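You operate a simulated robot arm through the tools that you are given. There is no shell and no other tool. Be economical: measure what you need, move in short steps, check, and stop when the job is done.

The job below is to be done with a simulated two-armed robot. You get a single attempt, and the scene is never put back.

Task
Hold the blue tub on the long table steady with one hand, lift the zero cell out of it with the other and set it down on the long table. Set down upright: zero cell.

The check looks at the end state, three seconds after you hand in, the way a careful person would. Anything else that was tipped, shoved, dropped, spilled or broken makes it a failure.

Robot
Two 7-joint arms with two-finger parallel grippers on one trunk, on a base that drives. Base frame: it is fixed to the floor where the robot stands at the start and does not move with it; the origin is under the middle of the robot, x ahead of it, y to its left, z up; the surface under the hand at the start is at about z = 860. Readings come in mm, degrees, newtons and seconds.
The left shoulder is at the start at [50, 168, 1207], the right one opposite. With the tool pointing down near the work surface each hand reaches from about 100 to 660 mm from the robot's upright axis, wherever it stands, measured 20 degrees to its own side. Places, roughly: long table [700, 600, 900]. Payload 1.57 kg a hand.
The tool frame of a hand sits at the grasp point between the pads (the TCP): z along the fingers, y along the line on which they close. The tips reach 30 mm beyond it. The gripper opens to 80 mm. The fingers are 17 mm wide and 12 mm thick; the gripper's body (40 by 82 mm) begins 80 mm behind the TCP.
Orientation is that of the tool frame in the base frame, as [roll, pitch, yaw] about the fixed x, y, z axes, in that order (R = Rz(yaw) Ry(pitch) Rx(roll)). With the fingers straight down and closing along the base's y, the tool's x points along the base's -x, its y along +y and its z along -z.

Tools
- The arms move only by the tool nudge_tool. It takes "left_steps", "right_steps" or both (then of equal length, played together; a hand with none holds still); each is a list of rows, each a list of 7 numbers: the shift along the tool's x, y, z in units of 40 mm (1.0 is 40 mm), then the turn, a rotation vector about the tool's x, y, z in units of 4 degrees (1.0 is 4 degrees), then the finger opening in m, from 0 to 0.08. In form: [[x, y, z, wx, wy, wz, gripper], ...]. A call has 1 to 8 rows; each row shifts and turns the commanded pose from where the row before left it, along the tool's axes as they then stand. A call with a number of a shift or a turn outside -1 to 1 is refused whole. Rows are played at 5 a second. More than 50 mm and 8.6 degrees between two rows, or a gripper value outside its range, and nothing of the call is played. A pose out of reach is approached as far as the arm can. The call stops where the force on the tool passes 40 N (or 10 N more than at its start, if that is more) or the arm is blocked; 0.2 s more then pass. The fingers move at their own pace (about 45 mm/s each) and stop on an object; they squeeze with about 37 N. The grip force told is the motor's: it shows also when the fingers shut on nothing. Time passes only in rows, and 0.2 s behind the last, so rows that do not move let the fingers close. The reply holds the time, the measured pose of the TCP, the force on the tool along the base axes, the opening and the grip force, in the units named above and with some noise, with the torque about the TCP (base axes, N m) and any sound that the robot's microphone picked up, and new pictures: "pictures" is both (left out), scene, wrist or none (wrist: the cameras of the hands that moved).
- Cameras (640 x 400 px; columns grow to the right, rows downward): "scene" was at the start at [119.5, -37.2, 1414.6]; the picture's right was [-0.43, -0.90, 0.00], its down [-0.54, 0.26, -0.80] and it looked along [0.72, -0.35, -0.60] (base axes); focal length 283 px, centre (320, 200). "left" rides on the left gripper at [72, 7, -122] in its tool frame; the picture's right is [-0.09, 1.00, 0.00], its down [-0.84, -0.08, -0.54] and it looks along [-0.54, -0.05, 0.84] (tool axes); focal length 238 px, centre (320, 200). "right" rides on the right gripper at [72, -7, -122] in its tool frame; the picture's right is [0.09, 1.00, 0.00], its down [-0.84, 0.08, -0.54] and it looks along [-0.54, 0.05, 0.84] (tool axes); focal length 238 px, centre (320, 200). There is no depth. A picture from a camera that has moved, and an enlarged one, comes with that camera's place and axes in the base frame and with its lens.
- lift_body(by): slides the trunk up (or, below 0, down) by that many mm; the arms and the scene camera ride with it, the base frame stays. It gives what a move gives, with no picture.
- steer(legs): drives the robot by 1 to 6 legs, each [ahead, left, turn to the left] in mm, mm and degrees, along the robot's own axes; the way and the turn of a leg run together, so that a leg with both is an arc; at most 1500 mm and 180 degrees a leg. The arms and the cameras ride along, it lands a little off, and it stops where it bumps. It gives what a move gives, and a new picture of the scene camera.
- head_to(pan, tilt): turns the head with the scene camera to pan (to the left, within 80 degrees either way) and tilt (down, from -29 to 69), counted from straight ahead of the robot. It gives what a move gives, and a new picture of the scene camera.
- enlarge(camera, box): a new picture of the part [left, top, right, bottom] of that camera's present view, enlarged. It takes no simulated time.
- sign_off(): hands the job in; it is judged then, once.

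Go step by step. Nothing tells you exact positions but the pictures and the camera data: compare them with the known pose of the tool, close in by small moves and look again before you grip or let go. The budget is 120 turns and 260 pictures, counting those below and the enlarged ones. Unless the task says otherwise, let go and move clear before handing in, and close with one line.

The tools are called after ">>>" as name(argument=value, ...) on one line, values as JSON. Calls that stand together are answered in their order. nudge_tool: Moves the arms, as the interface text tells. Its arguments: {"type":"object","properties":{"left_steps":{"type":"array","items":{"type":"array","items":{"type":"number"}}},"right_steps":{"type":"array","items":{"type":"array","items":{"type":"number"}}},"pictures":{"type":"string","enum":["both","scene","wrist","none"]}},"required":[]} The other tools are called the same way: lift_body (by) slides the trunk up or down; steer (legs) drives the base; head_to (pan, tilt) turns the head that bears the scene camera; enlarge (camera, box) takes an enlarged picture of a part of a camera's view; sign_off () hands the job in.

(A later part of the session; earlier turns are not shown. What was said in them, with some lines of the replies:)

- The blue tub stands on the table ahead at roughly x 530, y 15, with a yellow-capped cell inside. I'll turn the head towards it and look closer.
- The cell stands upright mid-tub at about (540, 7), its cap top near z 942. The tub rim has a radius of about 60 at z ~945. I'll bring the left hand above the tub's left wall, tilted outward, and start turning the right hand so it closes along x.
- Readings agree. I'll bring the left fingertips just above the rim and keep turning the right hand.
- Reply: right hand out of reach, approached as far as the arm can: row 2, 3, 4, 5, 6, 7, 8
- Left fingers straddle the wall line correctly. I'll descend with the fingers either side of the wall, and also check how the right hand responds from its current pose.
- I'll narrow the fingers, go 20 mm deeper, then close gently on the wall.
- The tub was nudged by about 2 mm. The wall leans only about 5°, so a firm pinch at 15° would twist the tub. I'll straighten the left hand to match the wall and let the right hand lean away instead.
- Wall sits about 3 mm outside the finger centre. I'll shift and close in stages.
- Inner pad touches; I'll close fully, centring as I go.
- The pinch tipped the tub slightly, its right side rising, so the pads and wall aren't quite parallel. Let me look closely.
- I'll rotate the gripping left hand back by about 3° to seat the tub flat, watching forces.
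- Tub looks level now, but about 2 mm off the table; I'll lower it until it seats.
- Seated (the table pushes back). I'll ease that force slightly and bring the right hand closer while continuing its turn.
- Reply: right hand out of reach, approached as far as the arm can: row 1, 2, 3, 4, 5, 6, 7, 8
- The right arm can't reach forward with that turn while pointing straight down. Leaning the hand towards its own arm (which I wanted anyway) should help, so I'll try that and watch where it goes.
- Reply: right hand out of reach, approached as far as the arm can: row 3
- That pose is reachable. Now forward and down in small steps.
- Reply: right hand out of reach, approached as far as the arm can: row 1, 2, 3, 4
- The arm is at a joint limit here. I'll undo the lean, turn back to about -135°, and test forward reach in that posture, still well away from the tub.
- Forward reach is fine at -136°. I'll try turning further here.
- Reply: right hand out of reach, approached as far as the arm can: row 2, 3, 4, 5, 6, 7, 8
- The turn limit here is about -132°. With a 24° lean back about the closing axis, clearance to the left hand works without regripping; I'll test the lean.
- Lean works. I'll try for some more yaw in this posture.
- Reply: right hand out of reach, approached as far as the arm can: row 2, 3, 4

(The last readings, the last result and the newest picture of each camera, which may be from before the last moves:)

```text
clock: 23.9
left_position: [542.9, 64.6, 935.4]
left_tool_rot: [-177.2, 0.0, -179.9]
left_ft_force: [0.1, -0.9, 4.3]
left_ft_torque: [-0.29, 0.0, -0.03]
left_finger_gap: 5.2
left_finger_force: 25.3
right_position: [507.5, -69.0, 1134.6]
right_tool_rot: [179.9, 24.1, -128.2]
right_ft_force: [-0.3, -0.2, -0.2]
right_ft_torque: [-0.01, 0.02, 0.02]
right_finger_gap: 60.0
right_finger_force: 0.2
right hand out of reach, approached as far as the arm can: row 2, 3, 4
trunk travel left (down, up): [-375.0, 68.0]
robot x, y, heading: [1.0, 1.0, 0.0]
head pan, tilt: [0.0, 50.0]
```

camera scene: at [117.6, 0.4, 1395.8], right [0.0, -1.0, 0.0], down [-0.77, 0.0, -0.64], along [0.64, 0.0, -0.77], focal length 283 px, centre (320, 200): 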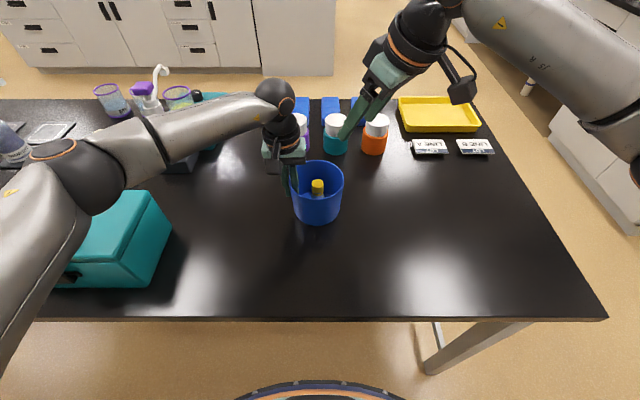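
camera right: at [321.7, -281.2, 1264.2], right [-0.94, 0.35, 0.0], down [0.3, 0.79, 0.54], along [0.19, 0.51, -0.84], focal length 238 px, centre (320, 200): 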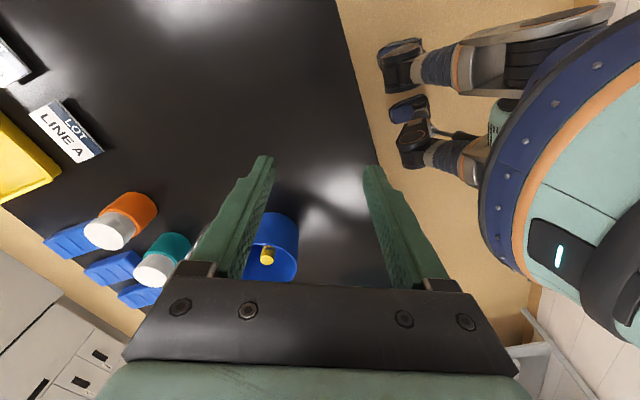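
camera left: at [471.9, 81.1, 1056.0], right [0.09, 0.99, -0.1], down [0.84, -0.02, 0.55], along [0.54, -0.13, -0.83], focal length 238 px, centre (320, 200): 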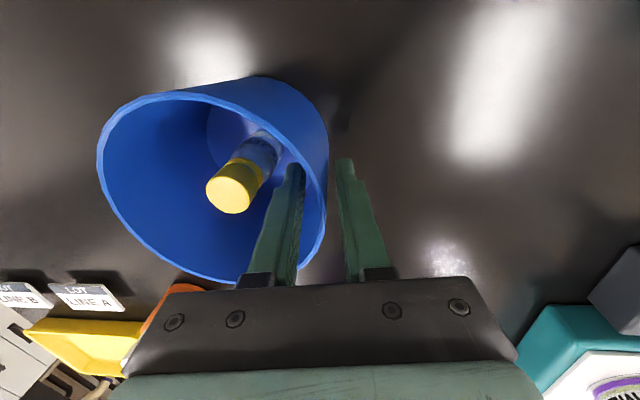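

Good enough at -128°. Now to a pre-grasp point 110 mm back along the approach axis.

>>> nudge_tool(right_steps=[[0.095, 0.1225, 0.755, 0, 0, 0, 0.06], [0.095, 0.1225, 0.755, 0, 0, 0, 0.055], [0.095, 0.1225, 0.755, 0, 0, 0, 0.055], [0.095, 0.1225, 0.755, 0, 0, 0, 0.055]], pictures="both")

>>> enlarge(camera="scene", box=[250, 90, 410, 230])

```text
clock: 24.9
left_position: [542.1, 62.8, 935.3]
left_tool_rot: [-177.2, 0.1, -179.9]
left_ft_force: [-0.3, -0.3, 4.5]
left_ft_torque: [-0.32, -0.03, 0.05]
left_finger_gap: 5.2
left_finger_force: 25.6
right_position: [512.1, -27.3, 1018.5]
right_tool_rot: [-180.0, 24.1, -128.1]
right_ft_force: [-0.5, -0.1, 0.3]
right_ft_torque: [0.0, -0.01, 0.0]
right_finger_gap: 55.1
right_finger_force: 0.1
trunk travel left (down, up): [-375.0, 68.0]
robot x, y, heading: [-0.7, -1.8, -0.1]
head pan, tilt: [0.0, 50.0]
camera scene: at [117.7, 0.5, 1395.8], right [0.0, -1.0, 0.0], down [-0.77, 0.0, -0.64], along [0.64, 0.0, -0.77], focal length 283 px, centre (320, 200)
camera right: at [446.2, -123.4, 1101.5], right [-0.83, 0.55, -0.04], down [0.27, 0.47, 0.84], along [0.48, 0.69, -0.55], focal length 238 px, centre (320, 200)
```

scene: 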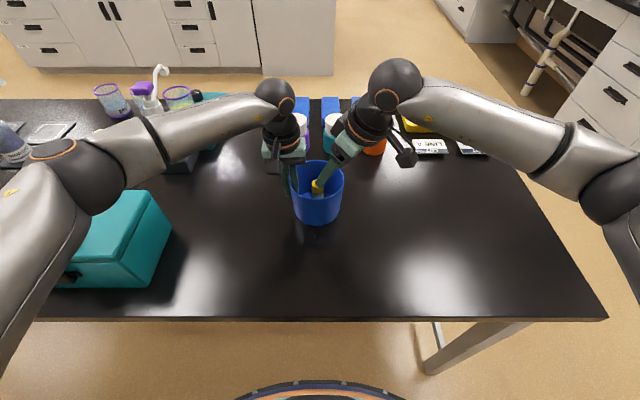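
right: 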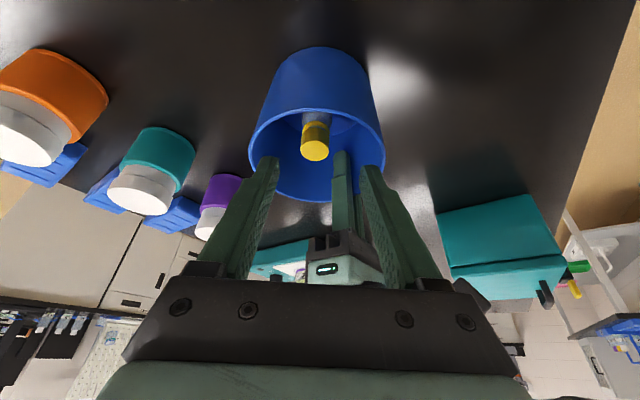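

```text
2.86 times, centred on (330, 160) of scene
camera zoom: at [117.7, 0.5, 1395.8], right [0.0, -1.0, 0.0], down [-0.77, 0.0, -0.64], along [0.64, 0.0, -0.77], focal length 808 px, centre (291, 314)
```

zoom: 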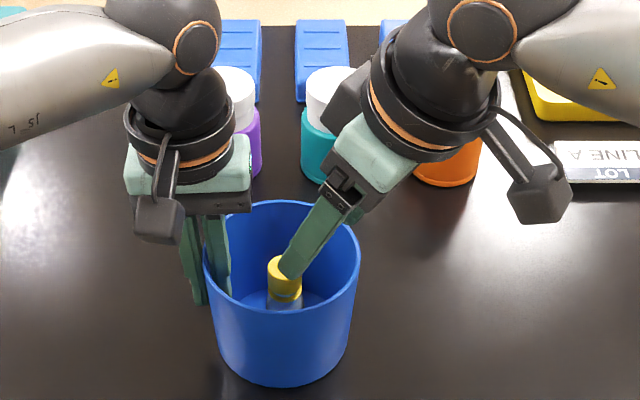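

Aligned to within ~3 mm. I'll advance 60 mm with a small lateral correction, then look.

>>> nudge_tool(right_steps=[[0, -0.07, 0.5, 0, 0, 0, 0.055], [0, 0, 0.5, 0, 0, 0, 0.055], [0, 0, 0.5, 0, 0, 0, 0.055]], pictures="wrist")

>>> enlarge(camera="scene", box=[250, 110, 390, 230])

>>> enlarge(camera="left", box=[0, 0, 400, 250])

```text
clock: 25.7
left_position: [542.4, 62.5, 935.6]
left_tool_rot: [-177.2, 0.0, -179.9]
left_ft_force: [0.3, -1.0, 4.4]
left_ft_torque: [-0.29, 0.01, 0.02]
left_finger_gap: 5.0
left_finger_force: 25.2
right_position: [529.9, -10.8, 964.4]
right_tool_rot: [180.0, 24.0, -128.1]
right_ft_force: [-1.3, -0.2, 0.0]
right_ft_torque: [0.01, 0.01, 0.03]
right_finger_gap: 55.0
right_finger_force: 0.0
trunk travel left (down, up): [-375.0, 68.0]
robot x, y, heading: [0.9, 0.6, 0.1]
head pan, tilt: [0.0, 50.0]
camera right: at [463.3, -106.3, 1046.1], right [-0.84, 0.55, -0.04], down [0.27, 0.48, 0.84], along [0.48, 0.69, -0.55], focal length 238 px, centre (320, 200)
```

right: 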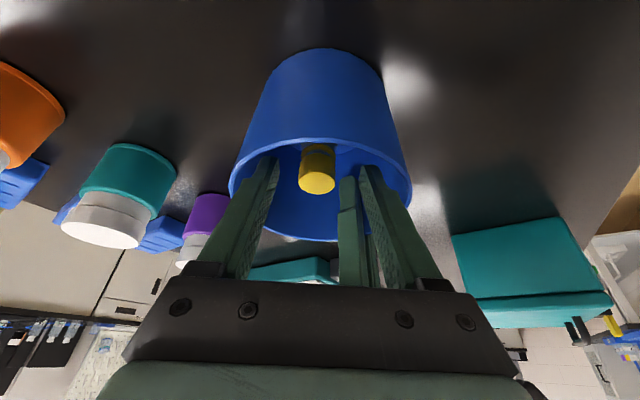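

```text
3.33 times, centred on (320, 170) of scene
camera zoom: at [117.7, 0.5, 1395.8], right [0.0, -1.0, 0.0], down [-0.77, 0.0, -0.64], along [0.64, 0.0, -0.77], focal length 943 px, centre (320, 300)
```

zoom: 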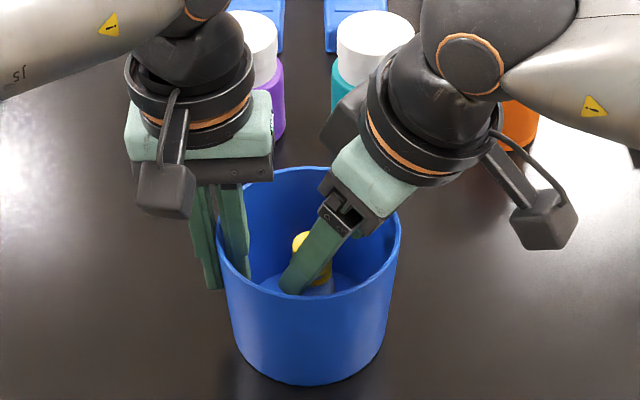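

```text
1.60 times, centred on (200, 125) of left
camera zoom: at [471.2, 76.9, 1056.4], right [0.09, 0.99, -0.05], down [0.84, -0.05, 0.55], along [0.54, -0.09, -0.84], focal length 381 px, centre (512, 320)
```

zoom: 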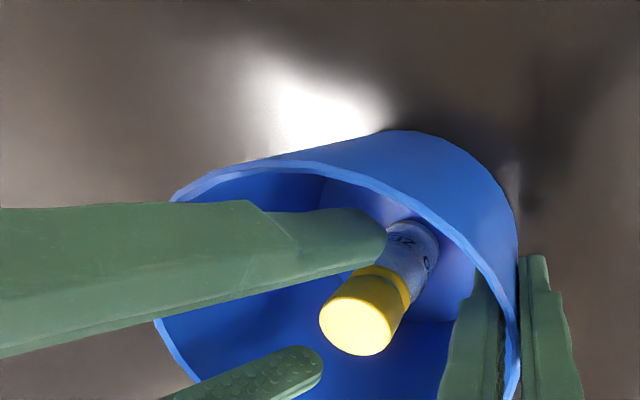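

Clear all round. Advance the remaining ~50 mm.

>>> nudge_tool(right_steps=[[0, 0, 0.45, 0, 0, 0, 0.05], [0, 0, 0.45, 0, 0, 0, 0.05], [0, 0, 0.35, 0, 0, 0, 0.05]], pictures="wrist")

>>> enlarge(camera="left", box=[0, 0, 400, 250])

>>> enlarge(camera="right", box=[220, 80, 420, 220])

```text
clock: 26.5
left_position: [541.5, 63.0, 935.2]
left_tool_rot: [-177.2, -0.1, -179.9]
left_ft_force: [0.1, -0.4, 4.5]
left_ft_torque: [-0.3, 0.01, 0.0]
left_finger_gap: 5.3
left_finger_force: 24.9
right_position: [542.4, 6.7, 918.6]
right_tool_rot: [179.9, 24.0, -128.0]
right_ft_force: [0.3, 0.1, -1.0]
right_ft_torque: [0.0, 0.02, -0.02]
right_finger_gap: 50.0
right_finger_force: 0.0
trunk travel left (down, up): [-375.0, 68.0]
robot x, y, heading: [-0.3, 0.9, 0.0]
head pan, tilt: [0.0, 50.0]
camera right: at [476.1, -90.1, 1000.4], right [-0.83, 0.55, -0.04], down [0.27, 0.47, 0.84], along [0.48, 0.69, -0.55], focal length 238 px, centre (320, 200)
```

right: 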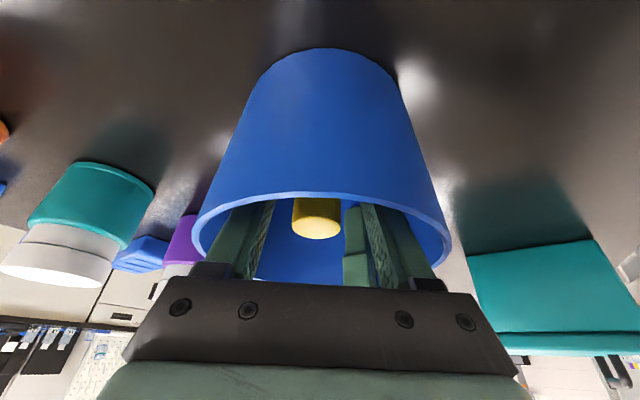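

```text
1.60 times, centred on (200, 125) of left
camera zoom: at [471.2, 76.8, 1056.4], right [0.09, 0.99, -0.05], down [0.84, -0.05, 0.55], along [0.54, -0.09, -0.84], focal length 381 px, centre (512, 320)
```

zoom: 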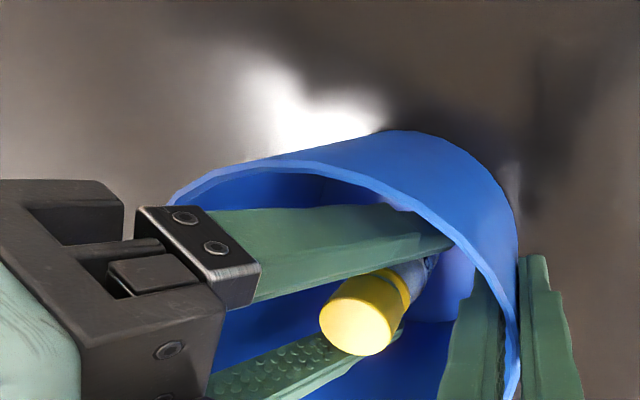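

```text
2.86 times, centred on (320, 150) of right
camera zoom: at [476.1, -90.1, 1000.4], right [-0.83, 0.55, -0.04], down [0.27, 0.47, 0.84], along [0.48, 0.69, -0.55], focal length 681 px, centre (320, 343)
```

zoom: 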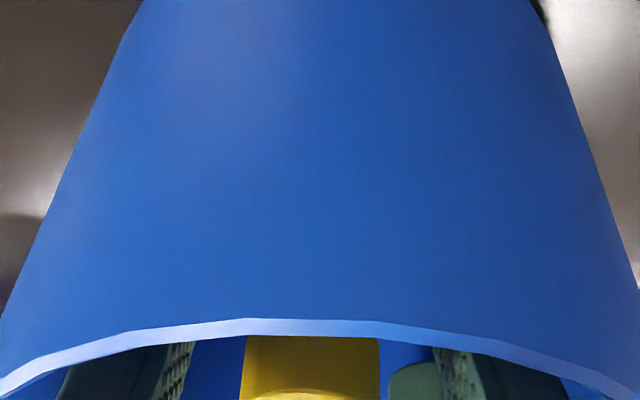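

Cell is centred between the pads. Close slowly.

>>> nudge_tool(right_steps=[[0, 0, 0, 0, 0, 0, 0.04], [0, 0, 0, 0, 0, 0, 0.035], [0, 0, 0, 0, 0, 0, 0.031], [0, 0, 0, 0, 0, 0, 0.028], [0, 0, 0, 0, 0, 0, 0.025], [0, 0, 0, 0, 0, 0, 0.02], [0, 0, 0, 0, 0, 0, 0.01], [0, 0, 0, 0, 0, 0, 0.01]], pictures="wrist")

>>> enlarge(camera="left", box=[0, 0, 400, 250])

```text
clock: 28.3
left_position: [541.6, 64.9, 934.0]
left_tool_rot: [-177.2, -0.1, -179.8]
left_ft_force: [-0.5, 1.1, 4.1]
left_ft_torque: [-0.29, 0.01, -0.01]
left_finger_gap: 5.2
left_finger_force: 25.1
right_position: [542.6, 5.2, 918.6]
right_tool_rot: [180.0, 24.1, -128.2]
right_ft_force: [1.1, -0.3, 1.0]
right_ft_torque: [0.02, -0.02, 0.01]
right_finger_gap: 28.3
right_finger_force: 37.0
trunk travel left (down, up): [-375.0, 68.0]
robot x, y, heading: [-2.7, 4.4, -0.1]
head pan, tilt: [0.0, 50.0]
camera right: at [476.0, -90.0, 1000.7], right [-0.83, 0.55, -0.04], down [0.27, 0.47, 0.84], along [0.48, 0.69, -0.55], focal length 238 px, centre (320, 200)
```

right: 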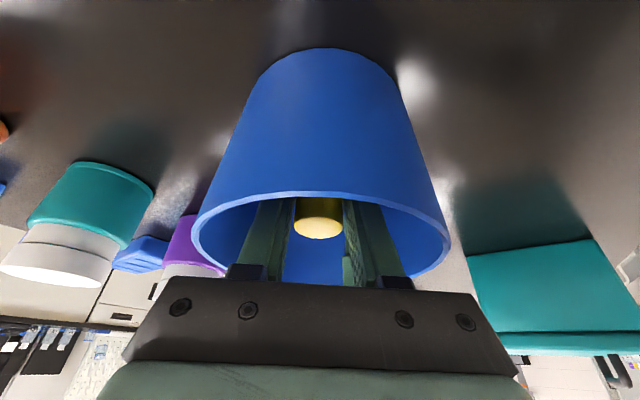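

```text
1.60 times, centred on (200, 125) of left
camera zoom: at [471.3, 76.9, 1056.4], right [0.09, 0.99, -0.05], down [0.84, -0.05, 0.55], along [0.54, -0.09, -0.84], focal length 381 px, centre (512, 320)
```

zoom: 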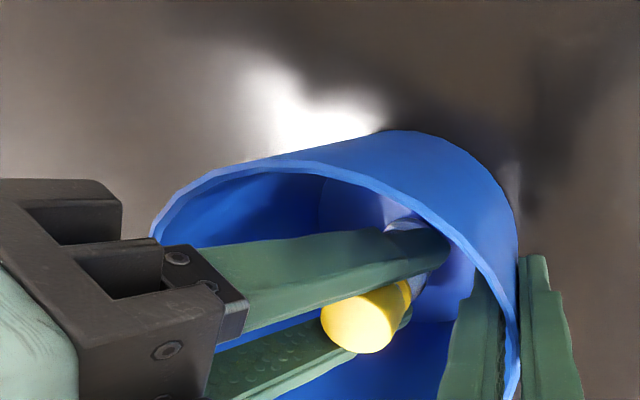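

Gripped (28 mm). Lift straight up, slowly at first.

>>> nudge_tool(right_steps=[[-0.1, 0, -0.23, 0, 0, 0, 0.01], [-0.1, 0, -0.23, 0, 0, 0, 0.01], [-0.2, 0, -0.456, 0, 0, 0, 0.01]], pictures="wrist")

>>> enlarge(camera="scene", box=[250, 110, 390, 230])

```text
clock: 29.1
left_position: [542.6, 63.5, 934.5]
left_tool_rot: [-177.2, 0.0, -179.8]
left_ft_force: [-0.5, 0.5, 3.7]
left_ft_torque: [-0.32, 0.03, 0.02]
left_finger_gap: 5.0
left_finger_force: 25.8
right_position: [543.6, 5.1, 958.7]
right_tool_rot: [-180.0, 24.0, -128.1]
right_ft_force: [-1.4, -0.8, -0.9]
right_ft_torque: [-0.03, -0.01, 0.0]
right_finger_gap: 28.3
right_finger_force: 37.2
trunk travel left (down, up): [-375.0, 68.0]
robot x, y, heading: [-1.1, -3.4, -0.1]
head pan, tilt: [0.0, 50.0]
camera right: at [476.4, -90.2, 1040.7], right [-0.83, 0.55, -0.04], down [0.27, 0.47, 0.84], along [0.48, 0.69, -0.55], focal length 238 px, centre (320, 200)
```

right: 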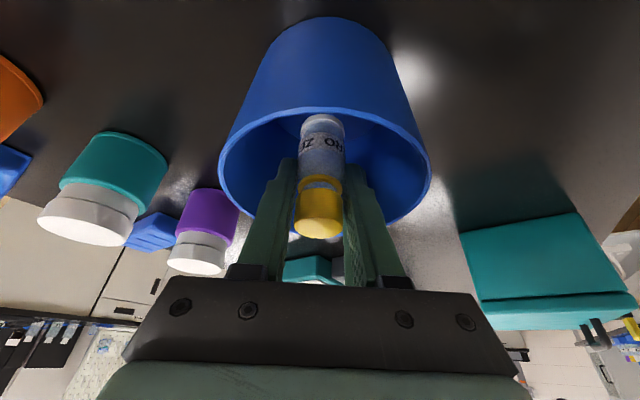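

```text
3.33 times, centred on (320, 170) of scene
camera zoom: at [117.7, 0.5, 1395.8], right [0.0, -1.0, 0.0], down [-0.77, 0.0, -0.64], along [0.64, 0.0, -0.77], focal length 943 px, centre (320, 300)
```

zoom: 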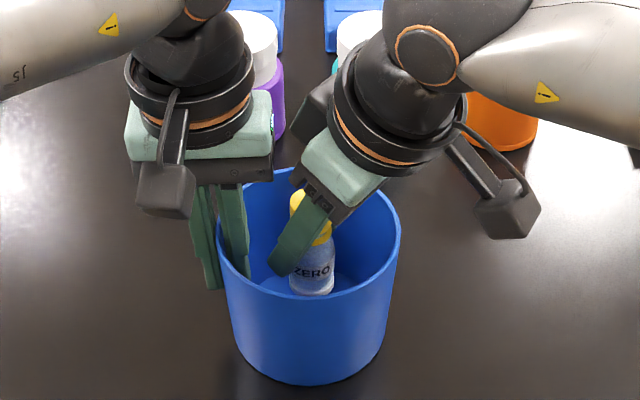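

The ZERO cell is hanging upright and the tub is steady. I'll retreat along the tool axis, which rises and moves away from the left hand.

>>> nudge_tool(right_steps=[[0, 0, -0.5, 0, 0, 0, 0.01], [0, 0, -0.5, 0, 0, 0, 0.01], [0, 0, -0.5, 0, 0, 0, 0.01], [0, 0, -0.6, 0, 0, 0, 0.01]], pictures="both")

>>> enlarge(camera="scene", box=[250, 110, 390, 230])

```text
clock: 30.1
left_position: [542.4, 64.1, 935.6]
left_tool_rot: [-177.1, 0.0, -179.9]
left_ft_force: [-0.6, -0.8, 3.9]
left_ft_torque: [-0.33, 0.01, 0.01]
left_finger_gap: 5.2
left_finger_force: 25.2
right_position: [521.8, -22.6, 1034.6]
right_tool_rot: [179.9, 24.0, -128.1]
right_ft_force: [-0.5, -0.3, -0.5]
right_ft_torque: [-0.02, 0.01, 0.0]
right_finger_gap: 28.3
right_finger_force: 37.2
trunk travel left (down, up): [-375.0, 68.0]
robot x, y, heading: [1.6, 2.9, -0.3]
head pan, tilt: [0.0, 50.0]
camera scene: at [117.7, 0.5, 1395.8], right [0.0, -1.0, 0.0], down [-0.77, 0.0, -0.64], along [0.64, 0.0, -0.77], focal length 283 px, centre (320, 200)
camera right: at [454.7, -117.0, 1117.2], right [-0.83, 0.55, -0.04], down [0.27, 0.47, 0.84], along [0.48, 0.69, -0.55], focal length 238 px, centre (320, 200)
```

scene: 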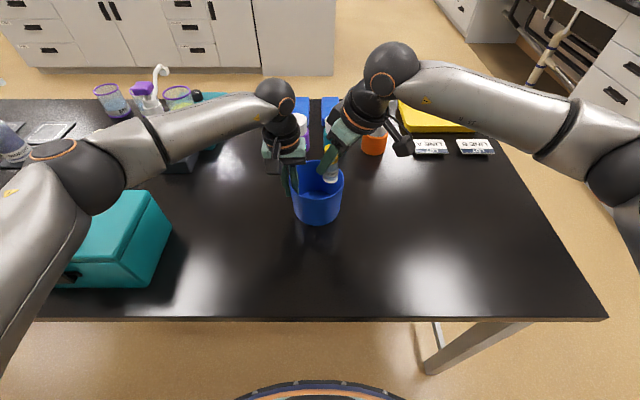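
right: 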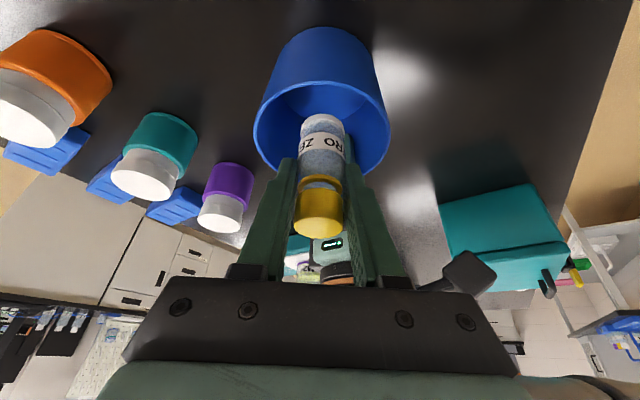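

```text
3.33 times, centred on (320, 170) of scene
camera zoom: at [117.7, 0.5, 1395.8], right [0.0, -1.0, 0.0], down [-0.77, 0.0, -0.64], along [0.64, 0.0, -0.77], focal length 943 px, centre (320, 300)
```

zoom: 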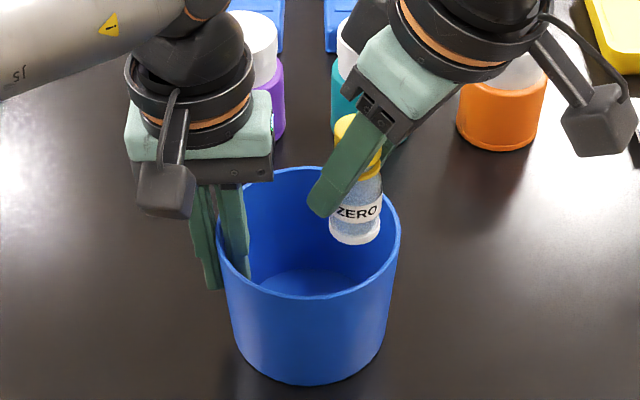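

Clear of the rim. Carry the cell right to open table around (480, -160), keeping height.

>>> nudge_tool(right_steps=[[0.61, -0.258, -0.273, 0, 0, 0, 0.01], [0.61, -0.258, -0.273, 0, 0, 0, 0.01], [0.61, -0.258, -0.273, 0, 0, 0, 0.01], [0.61, -0.258, -0.273, 0, 0, 0, 0.01], [0.61, -0.258, -0.273, 0, 0, 0, 0.01]], pictures="both")

```text
clock: 31.3
left_position: [543.1, 63.4, 936.2]
left_tool_rot: [-177.3, -0.1, -179.9]
left_ft_force: [-1.1, 0.6, 3.7]
left_ft_torque: [-0.33, -0.01, -0.01]
left_finger_gap: 5.3
left_finger_force: 26.0
right_position: [490.9, -122.7, 1033.3]
right_tool_rot: [-179.9, 24.1, -128.1]
right_ft_force: [0.2, -0.3, -1.1]
right_ft_torque: [0.03, 0.01, -0.01]
right_finger_gap: 28.3
right_finger_force: 37.5
right hand out of reach, approached as far as the arm can: row 4, 5
trunk travel left (down, up): [-375.0, 68.0]
robot x, y, heading: [0.5, 1.3, -0.1]
head pan, tilt: [0.0, 50.0]
camera scene: at [117.6, 0.5, 1395.8], right [0.0, -1.0, 0.0], down [-0.77, 0.0, -0.64], along [0.64, 0.0, -0.77], focal length 283 px, centre (320, 200)
camera right: at [424.3, -218.1, 1116.9], right [-0.83, 0.55, -0.04], down [0.28, 0.47, 0.84], along [0.48, 0.69, -0.55], focal length 238 px, centre (320, 200)
```

scene: 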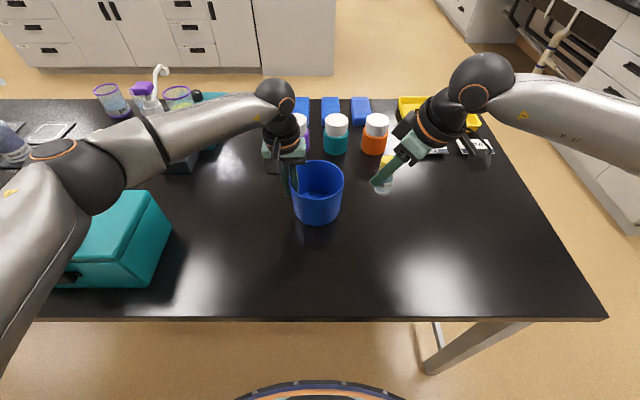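
right: 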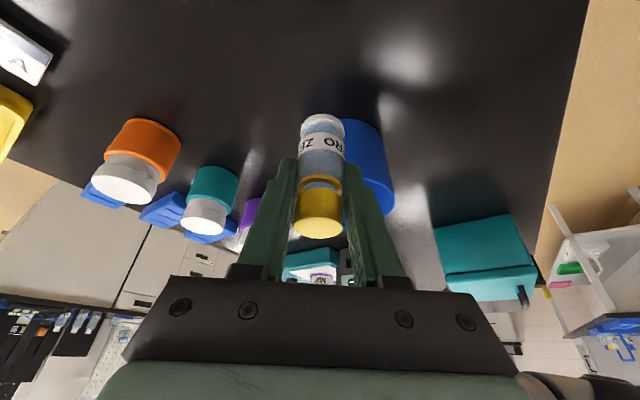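

Good free spot at (491, -123). I'll lower straight down to just above the table.

>>> nudge_tool(right_steps=[[0.265, 0, 0.593, 0, 0, 0, 0.01], [0.265, 0, 0.593, 0, 0, 0, 0.01], [0.265, 0, 0.593, 0, 0, 0, 0.01], [0.245, 0, 0.547, 0, 0, 0, 0.01]], pictures="wrist")

>>> enlarge(camera="scene", box=[330, 120, 450, 240])

```text
clock: 32.3
left_position: [542.6, 62.6, 936.2]
left_tool_rot: [-177.2, 0.0, -179.9]
left_ft_force: [-0.4, -0.3, 2.7]
left_ft_torque: [-0.28, 0.03, -0.07]
left_finger_gap: 5.0
left_finger_force: 25.7
right_position: [491.2, -123.0, 932.9]
right_tool_rot: [-180.0, 24.1, -128.2]
right_ft_force: [-0.1, 0.1, -0.8]
right_ft_torque: [0.03, 0.02, -0.06]
right_finger_gap: 28.5
right_finger_force: 37.4
trunk travel left (down, up): [-375.0, 68.0]
robot x, y, heading: [3.6, -1.5, -0.0]
head pan, tilt: [0.0, 50.0]
camera right: at [423.9, -218.0, 1015.0], right [-0.83, 0.55, -0.04], down [0.27, 0.47, 0.84], along [0.48, 0.69, -0.55], focal length 238 px, centre (320, 200)
```

right: 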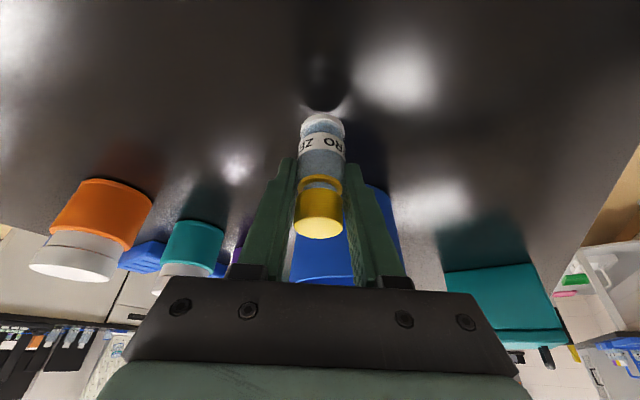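

```text
3.33 times, centred on (390, 180) of scene
camera zoom: at [117.8, 0.5, 1395.8], right [0.0, -1.0, 0.0], down [-0.77, 0.0, -0.64], along [0.64, 0.0, -0.77], focal length 943 px, centre (87, 267)
```

zoom: 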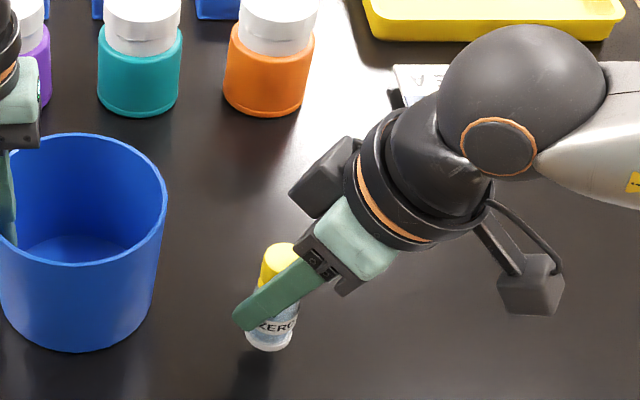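

>>> nudge_tool(right_steps=[[0.041, 0, 0.091, 0, 0, 0, 0.01], [0.041, 0, 0.091, 0, 0, 0, 0.01], [0.041, 0, 0.091, 0, 0, 0, 0.01], [0.01, 0, 0.023, 0, 0, 0, 0.01], [0.01, 0, 0.023, 0, 0, 0, 0.01]], pictures="none")

>>> enlarge(camera="right", box=[250, 50, 400, 250])

```text
clock: 33.5
left_position: [543.0, 62.2, 936.4]
left_tool_rot: [-177.3, 0.0, -179.9]
left_ft_force: [0.9, 0.6, 3.2]
left_ft_torque: [-0.28, -0.01, 0.01]
left_finger_gap: 5.1
left_finger_force: 25.9
right_position: [492.4, -123.2, 919.8]
right_tool_rot: [180.0, 24.1, -128.3]
right_ft_force: [0.7, 0.0, -0.4]
right_ft_torque: [0.0, 0.0, -0.02]
right_finger_gap: 28.4
right_finger_force: 37.6
trunk travel left (down, up): [-375.0, 68.0]
robot x, y, heading: [-0.4, 2.4, -0.1]
head pan, tilt: [0.0, 50.0]
```

```text
2.00 times, centred on (325, 150) of right
camera zoom: at [424.5, -218.8, 1001.5], right [-0.83, 0.55, -0.04], down [0.27, 0.47, 0.84], along [0.48, 0.69, -0.55], focal length 477 px, centre (310, 300)
```

zoom: 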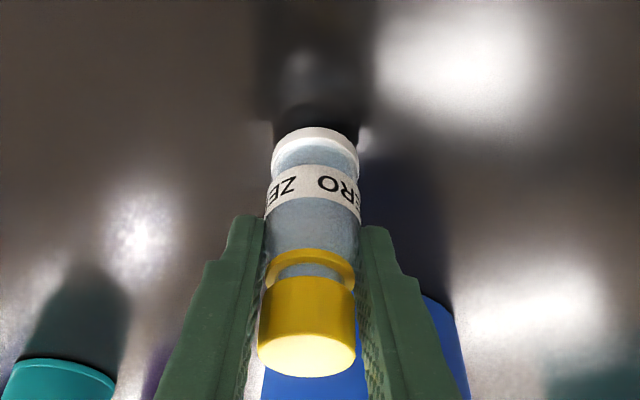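

Not touching yet; continue in 1 mm steps.

>>> nudge_tool(right_steps=[[0.01, 0, 0.023, 0, 0, 0, 0.01], [0.01, 0, 0.023, 0, 0, 0, 0.01], [0.01, 0, 0.023, 0, 0, 0, 0.01]], pictures="none")

```text
clock: 34.3
left_position: [542.9, 62.5, 935.2]
left_tool_rot: [-177.2, 0.0, -179.9]
left_ft_force: [-0.5, -0.1, 3.4]
left_ft_torque: [-0.32, -0.01, -0.02]
left_finger_gap: 5.3
left_finger_force: 24.9
right_position: [491.6, -123.6, 915.8]
right_tool_rot: [-180.0, 24.0, -128.3]
right_ft_force: [-0.2, -0.3, -0.1]
right_ft_torque: [0.03, 0.01, -0.01]
right_finger_gap: 28.4
right_finger_force: 36.9
trunk travel left (down, up): [-375.0, 68.0]
robot x, y, heading: [0.7, -4.2, 0.1]
head pan, tilt: [0.0, 50.0]
```

>>> nudge_tool(right_steps=[[0.01, 0, 0.023, 0, 0, 0, 0.01], [0.01, 0, 0.023, 0, 0, 0, 0.01]], pictures="none")

>>> enlarge(camera="scene", box=[350, 160, 420, 230])

```text
clock: 34.9
left_position: [542.6, 62.9, 936.5]
left_tool_rot: [-177.3, 0.0, -179.9]
left_ft_force: [0.9, 0.5, 3.4]
left_ft_torque: [-0.29, -0.02, -0.01]
left_finger_gap: 5.2
left_finger_force: 25.3
right_position: [492.5, -122.5, 913.5]
right_tool_rot: [179.9, 24.0, -128.2]
right_ft_force: [-0.9, -0.4, 1.7]
right_ft_torque: [-0.02, 0.03, 0.0]
right_finger_gap: 28.4
right_finger_force: 37.1
trunk travel left (down, up): [-375.0, 68.0]
robot x, y, heading: [-2.1, 1.8, -0.0]
head pan, tilt: [0.0, 50.0]
```

```text
5.71 times, centred on (385, 195) of scene
camera zoom: at [117.7, 0.5, 1395.8], right [0.0, -1.0, 0.0], down [-0.77, 0.0, -0.64], along [0.64, 0.0, -0.77], focal length 1617 px, centre (-51, 229)
```

zoom: 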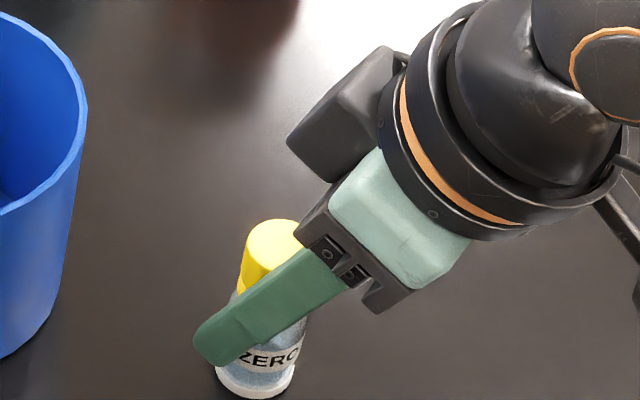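

>>> nudge_tool(right_steps=[[0.008, 0, 0.018, 0, 0, 0, 0.01], [0, 0, 0, 0, 0, 0, 0.01]], pictures="none")

```text
clock: 35.5
left_position: [541.2, 64.2, 934.9]
left_tool_rot: [-177.1, 0.0, -179.9]
left_ft_force: [-0.1, -0.6, 1.5]
left_ft_torque: [-0.15, -0.01, 0.02]
left_finger_gap: 5.3
left_finger_force: 25.4
right_position: [491.5, -122.8, 914.8]
right_tool_rot: [-179.9, 24.2, -128.1]
right_ft_force: [-2.2, -0.5, 7.0]
right_ft_torque: [-0.06, 0.13, -0.02]
right_finger_gap: 28.6
right_finger_force: 37.0
trunk travel left (down, up): [-375.0, 68.0]
robot x, y, heading: [-1.3, -0.1, -0.1]
head pan, tilt: [0.0, 50.0]
```

Contact with the table. Open the right fingers gradually.

>>> nudge_tool(right_steps=[[0, 0, 0, 0, 0, 0, 0.028], [0, 0, 0, 0, 0, 0, 0.03], [0, 0, 0, 0, 0, 0, 0.034], [0, 0, 0, 0, 0, 0, 0.042], [0, 0, 0, 0, 0, 0, 0.05], [0, 0, 0, 0, 0, 0, 0.055], [0, 0, 0, 0, 0, 0, 0.055]], pictures="wrist")

>>> enlarge(camera="scene", box=[350, 160, 420, 230])

```text
clock: 37.1
left_position: [543.0, 64.2, 934.7]
left_tool_rot: [-177.2, -0.1, -179.9]
left_ft_force: [-0.7, 0.0, 3.0]
left_ft_torque: [-0.27, 0.02, -0.05]
left_finger_gap: 5.2
left_finger_force: 26.0
right_position: [491.9, -123.5, 913.5]
right_tool_rot: [-180.0, 24.2, -128.2]
right_ft_force: [-0.1, -0.4, -0.3]
right_ft_torque: [0.01, 0.04, 0.0]
right_finger_gap: 55.2
right_finger_force: 0.1
trunk travel left (down, up): [-375.0, 68.0]
robot x, y, heading: [1.6, 0.0, -0.0]
head pan, tilt: [0.0, 50.0]
camera right: at [424.5, -218.5, 995.7], right [-0.83, 0.55, -0.04], down [0.27, 0.47, 0.84], along [0.48, 0.69, -0.55], focal length 238 px, centre (320, 200)
```

right: 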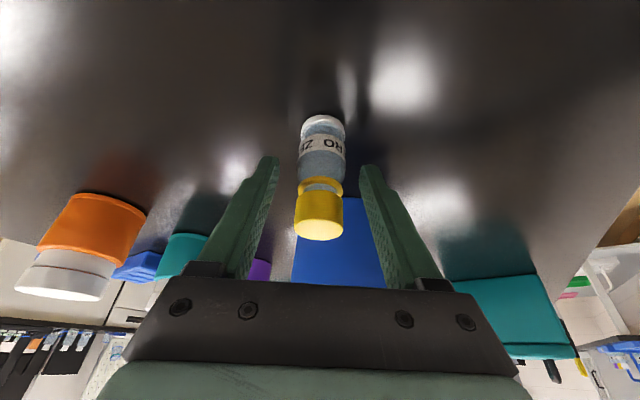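

```text
5.71 times, centred on (385, 195) of scene
camera zoom: at [117.8, 0.6, 1395.8], right [0.0, -1.0, 0.0], down [-0.77, 0.0, -0.64], along [0.64, 0.0, -0.77], focal length 1617 px, centre (-51, 229)
```

zoom: 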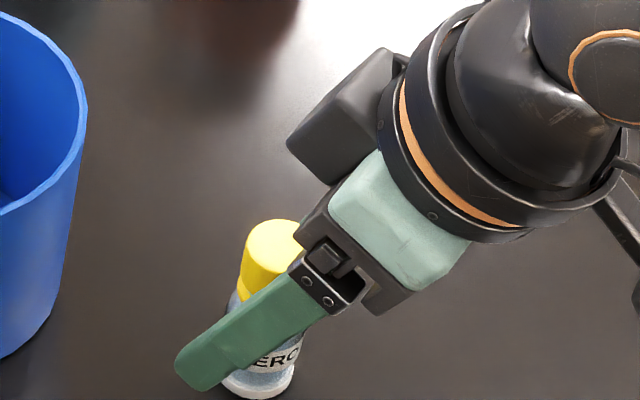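

Cell stands free. Back away along the tool axis in short steps.

>>> nudge_tool(right_steps=[[0, 0, -0.4, 0, 0, 0, 0.055], [0, 0, -0.4, 0, 0, 0, 0.055], [0, 0, -0.4, 0, 0, 0, 0.055]], pictures="wrist")

```text
clock: 37.9
left_position: [542.0, 64.0, 936.0]
left_tool_rot: [-177.2, 0.0, -179.8]
left_ft_force: [0.4, 0.7, 2.9]
left_ft_torque: [-0.3, 0.03, -0.03]
left_finger_gap: 5.1
left_finger_force: 25.2
right_position: [478.6, -138.9, 956.3]
right_tool_rot: [-180.0, 24.1, -128.1]
right_ft_force: [0.4, 0.2, 0.2]
right_ft_torque: [-0.02, -0.02, 0.0]
right_finger_gap: 55.1
right_finger_force: 0.1
trunk travel left (down, up): [-375.0, 68.0]
robot x, y, heading: [2.5, 2.4, -0.2]
head pan, tilt: [0.0, 50.0]
camera right: at [411.5, -233.9, 1039.0], right [-0.84, 0.55, -0.04], down [0.27, 0.47, 0.84], along [0.48, 0.69, -0.55], focal length 238 px, centre (320, 200)
```

right: 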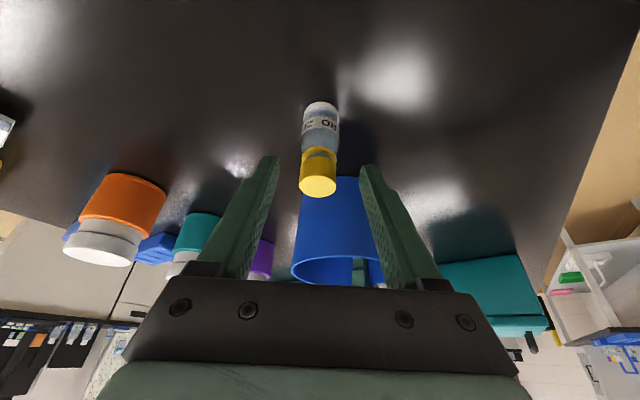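

>>> nudge_tool(right_steps=[[0, 0, -0.6, 0, 0, 0, 0.055], [0, 0, -0.7, 0, 0, 0, 0.055], [0, 0, -0.7, 0, 0, 0, 0.055]], pictures="scene")

```text
clock: 38.7
left_position: [543.6, 63.1, 936.5]
left_tool_rot: [-177.3, 0.0, -179.9]
left_ft_force: [-0.6, 0.8, 2.0]
left_ft_torque: [-0.26, 0.04, -0.01]
left_finger_gap: 5.3
left_finger_force: 25.4
right_position: [464.1, -154.9, 1004.1]
right_tool_rot: [-179.9, 24.0, -128.3]
right_ft_force: [0.1, 0.1, 0.8]
right_ft_torque: [-0.01, -0.01, 0.01]
right_finger_gap: 55.1
right_finger_force: 0.1
right hand out of reach, approached as far as the arm can: row 3
trunk travel left (down, up): [-375.0, 68.0]
robot x, y, heading: [1.2, -0.3, 0.3]
head pan, tilt: [0.0, 50.0]
camera scene: at [117.8, 0.6, 1395.8], right [0.0, -1.0, 0.0], down [-0.77, 0.0, -0.64], along [0.64, 0.0, -0.77], focal length 283 px, centre (320, 200)
```

scene: 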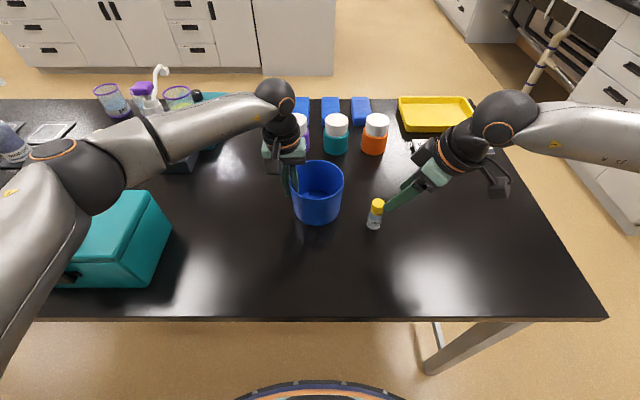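

Cell stands upright and the right hand is clear. Now release the tub gently.

>>> nudge_tool(left_steps=[[0, 0, 0, 0, 0, 0, 0.006], [0, 0, 0, 0, 0, 0, 0.009], [0, 0, 0, 0, 0, 0, 0.014], [0, 0, 0, 0, 0, 0, 0.02], [0, 0, 0, 0, 0, 0, 0.024], [0, 0, 0, 0, 0, 0, 0.024]], pictures="wrist")

>>> enlarge(camera="scene", box=[270, 150, 400, 240])

```text
clock: 40.1
left_position: [543.1, 64.0, 935.1]
left_tool_rot: [-177.2, 0.0, -180.0]
left_ft_force: [-0.6, 0.6, -0.4]
left_ft_torque: [-0.02, -0.01, 0.01]
left_finger_gap: 23.9
left_finger_force: 0.1
right_position: [465.6, -154.1, 1004.0]
right_tool_rot: [-179.9, 24.0, -128.2]
right_ft_force: [1.0, 0.3, 0.4]
right_ft_torque: [0.02, 0.0, -0.02]
right_finger_gap: 55.2
right_finger_force: 0.1
trunk travel left (down, up): [-375.0, 68.0]
robot x, y, heading: [-4.3, 0.3, -0.1]
head pan, tilt: [0.0, 50.0]
camera left: at [471.5, 76.9, 1056.2], right [0.09, 0.99, -0.05], down [0.84, -0.05, 0.55], along [0.54, -0.09, -0.84], focal length 238 px, centre (320, 200)
```

left: 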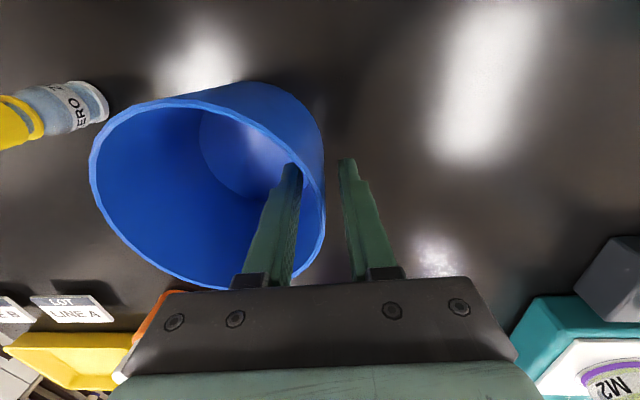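

```text
4.44 times, centred on (335, 195) of scene
camera zoom: at [118.1, 0.5, 1395.7], right [0.0, -1.0, 0.0], down [-0.77, 0.0, -0.64], along [0.64, 0.0, -0.77], focal length 1258 px, centre (253, 222)
```

zoom: 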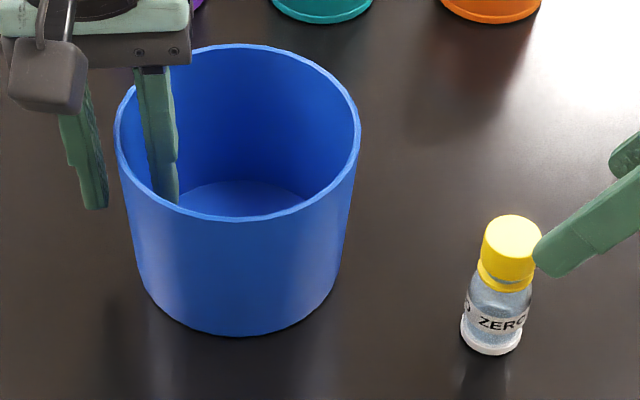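

Tub sits flat and free between the left fingers. Raise the left hand straight out, and back the right hand off a little more.

>>> nudge_tool(left_steps=[[0, 0, -0.5, 0, 0, 0, 0.024], [0, 0, -0.7, 0, 0, 0, 0.024], [0, 0, -0.9, 0, 0, 0, 0.024], [0, 0, -0.9, 0, 0, 0, 0.024]], right_steps=[[-0.2, 0, -0.45, 0, 0, 0, 0.055], [-0.2, 0, -0.45, 0, 0, 0, 0.055], [0, 0, 0, 0, 0, 0, 0.055], [0, 0, 0, 0, 0, 0, 0.055]], pictures="scene")

>>> enlarge(camera="scene", box=[270, 150, 400, 240])

```text
clock: 41.1
left_position: [542.1, 68.3, 1055.5]
left_tool_rot: [-177.2, 0.0, -179.9]
left_ft_force: [0.0, 0.1, 0.4]
left_ft_torque: [0.01, 0.02, 0.0]
left_finger_gap: 24.1
left_finger_force: 0.1
right_position: [465.4, -154.3, 1024.6]
right_tool_rot: [-179.9, 24.1, -128.3]
right_ft_force: [0.4, -0.4, 0.6]
right_ft_torque: [0.01, -0.02, 0.01]
right_finger_gap: 54.9
right_finger_force: 0.2
right hand out of reach, approached as far as the arm can: row 2
trunk travel left (down, up): [-375.0, 68.0]
robot x, y, heading: [0.1, -0.1, 0.1]
head pan, tilt: [0.0, 50.0]
camera scene: at [117.8, 0.4, 1395.7], right [0.0, -1.0, 0.0], down [-0.77, 0.0, -0.64], along [0.64, 0.0, -0.77], focal length 283 px, centre (320, 200)
```

scene: 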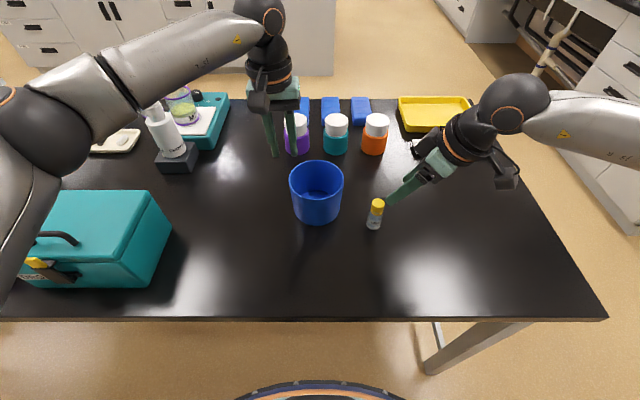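

```text
4.44 times, centred on (335, 195) of scene
camera zoom: at [117.8, 0.4, 1395.7], right [0.0, -1.0, 0.0], down [-0.77, 0.0, -0.64], along [0.64, 0.0, -0.77], focal length 1258 px, centre (253, 222)
```

zoom: 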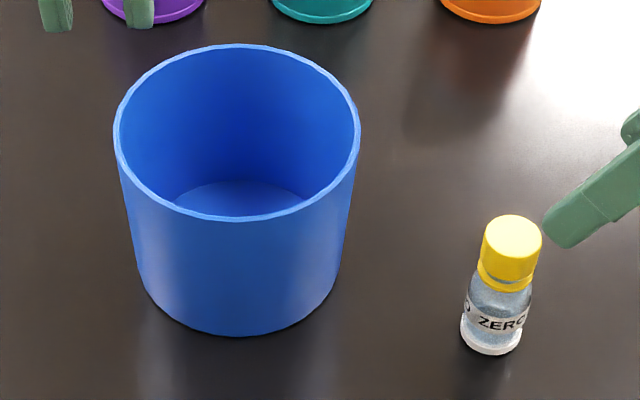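

The tub is upright and the zero cell stands upright on the table. Both hands are clear of them, so I'm handing in.

>>> sign_off()

```text
The job is handed in.
```

The zero cell is out of the blue tub and standing upright on the long table, about 130 mm to the right of the tub. The left hand held the tub during the lift; gripping it moved the tub about 3 mm and tipped it slightly for a moment. I levelled it before lifting the cell, and it is standing flat with nothing else disturbed.
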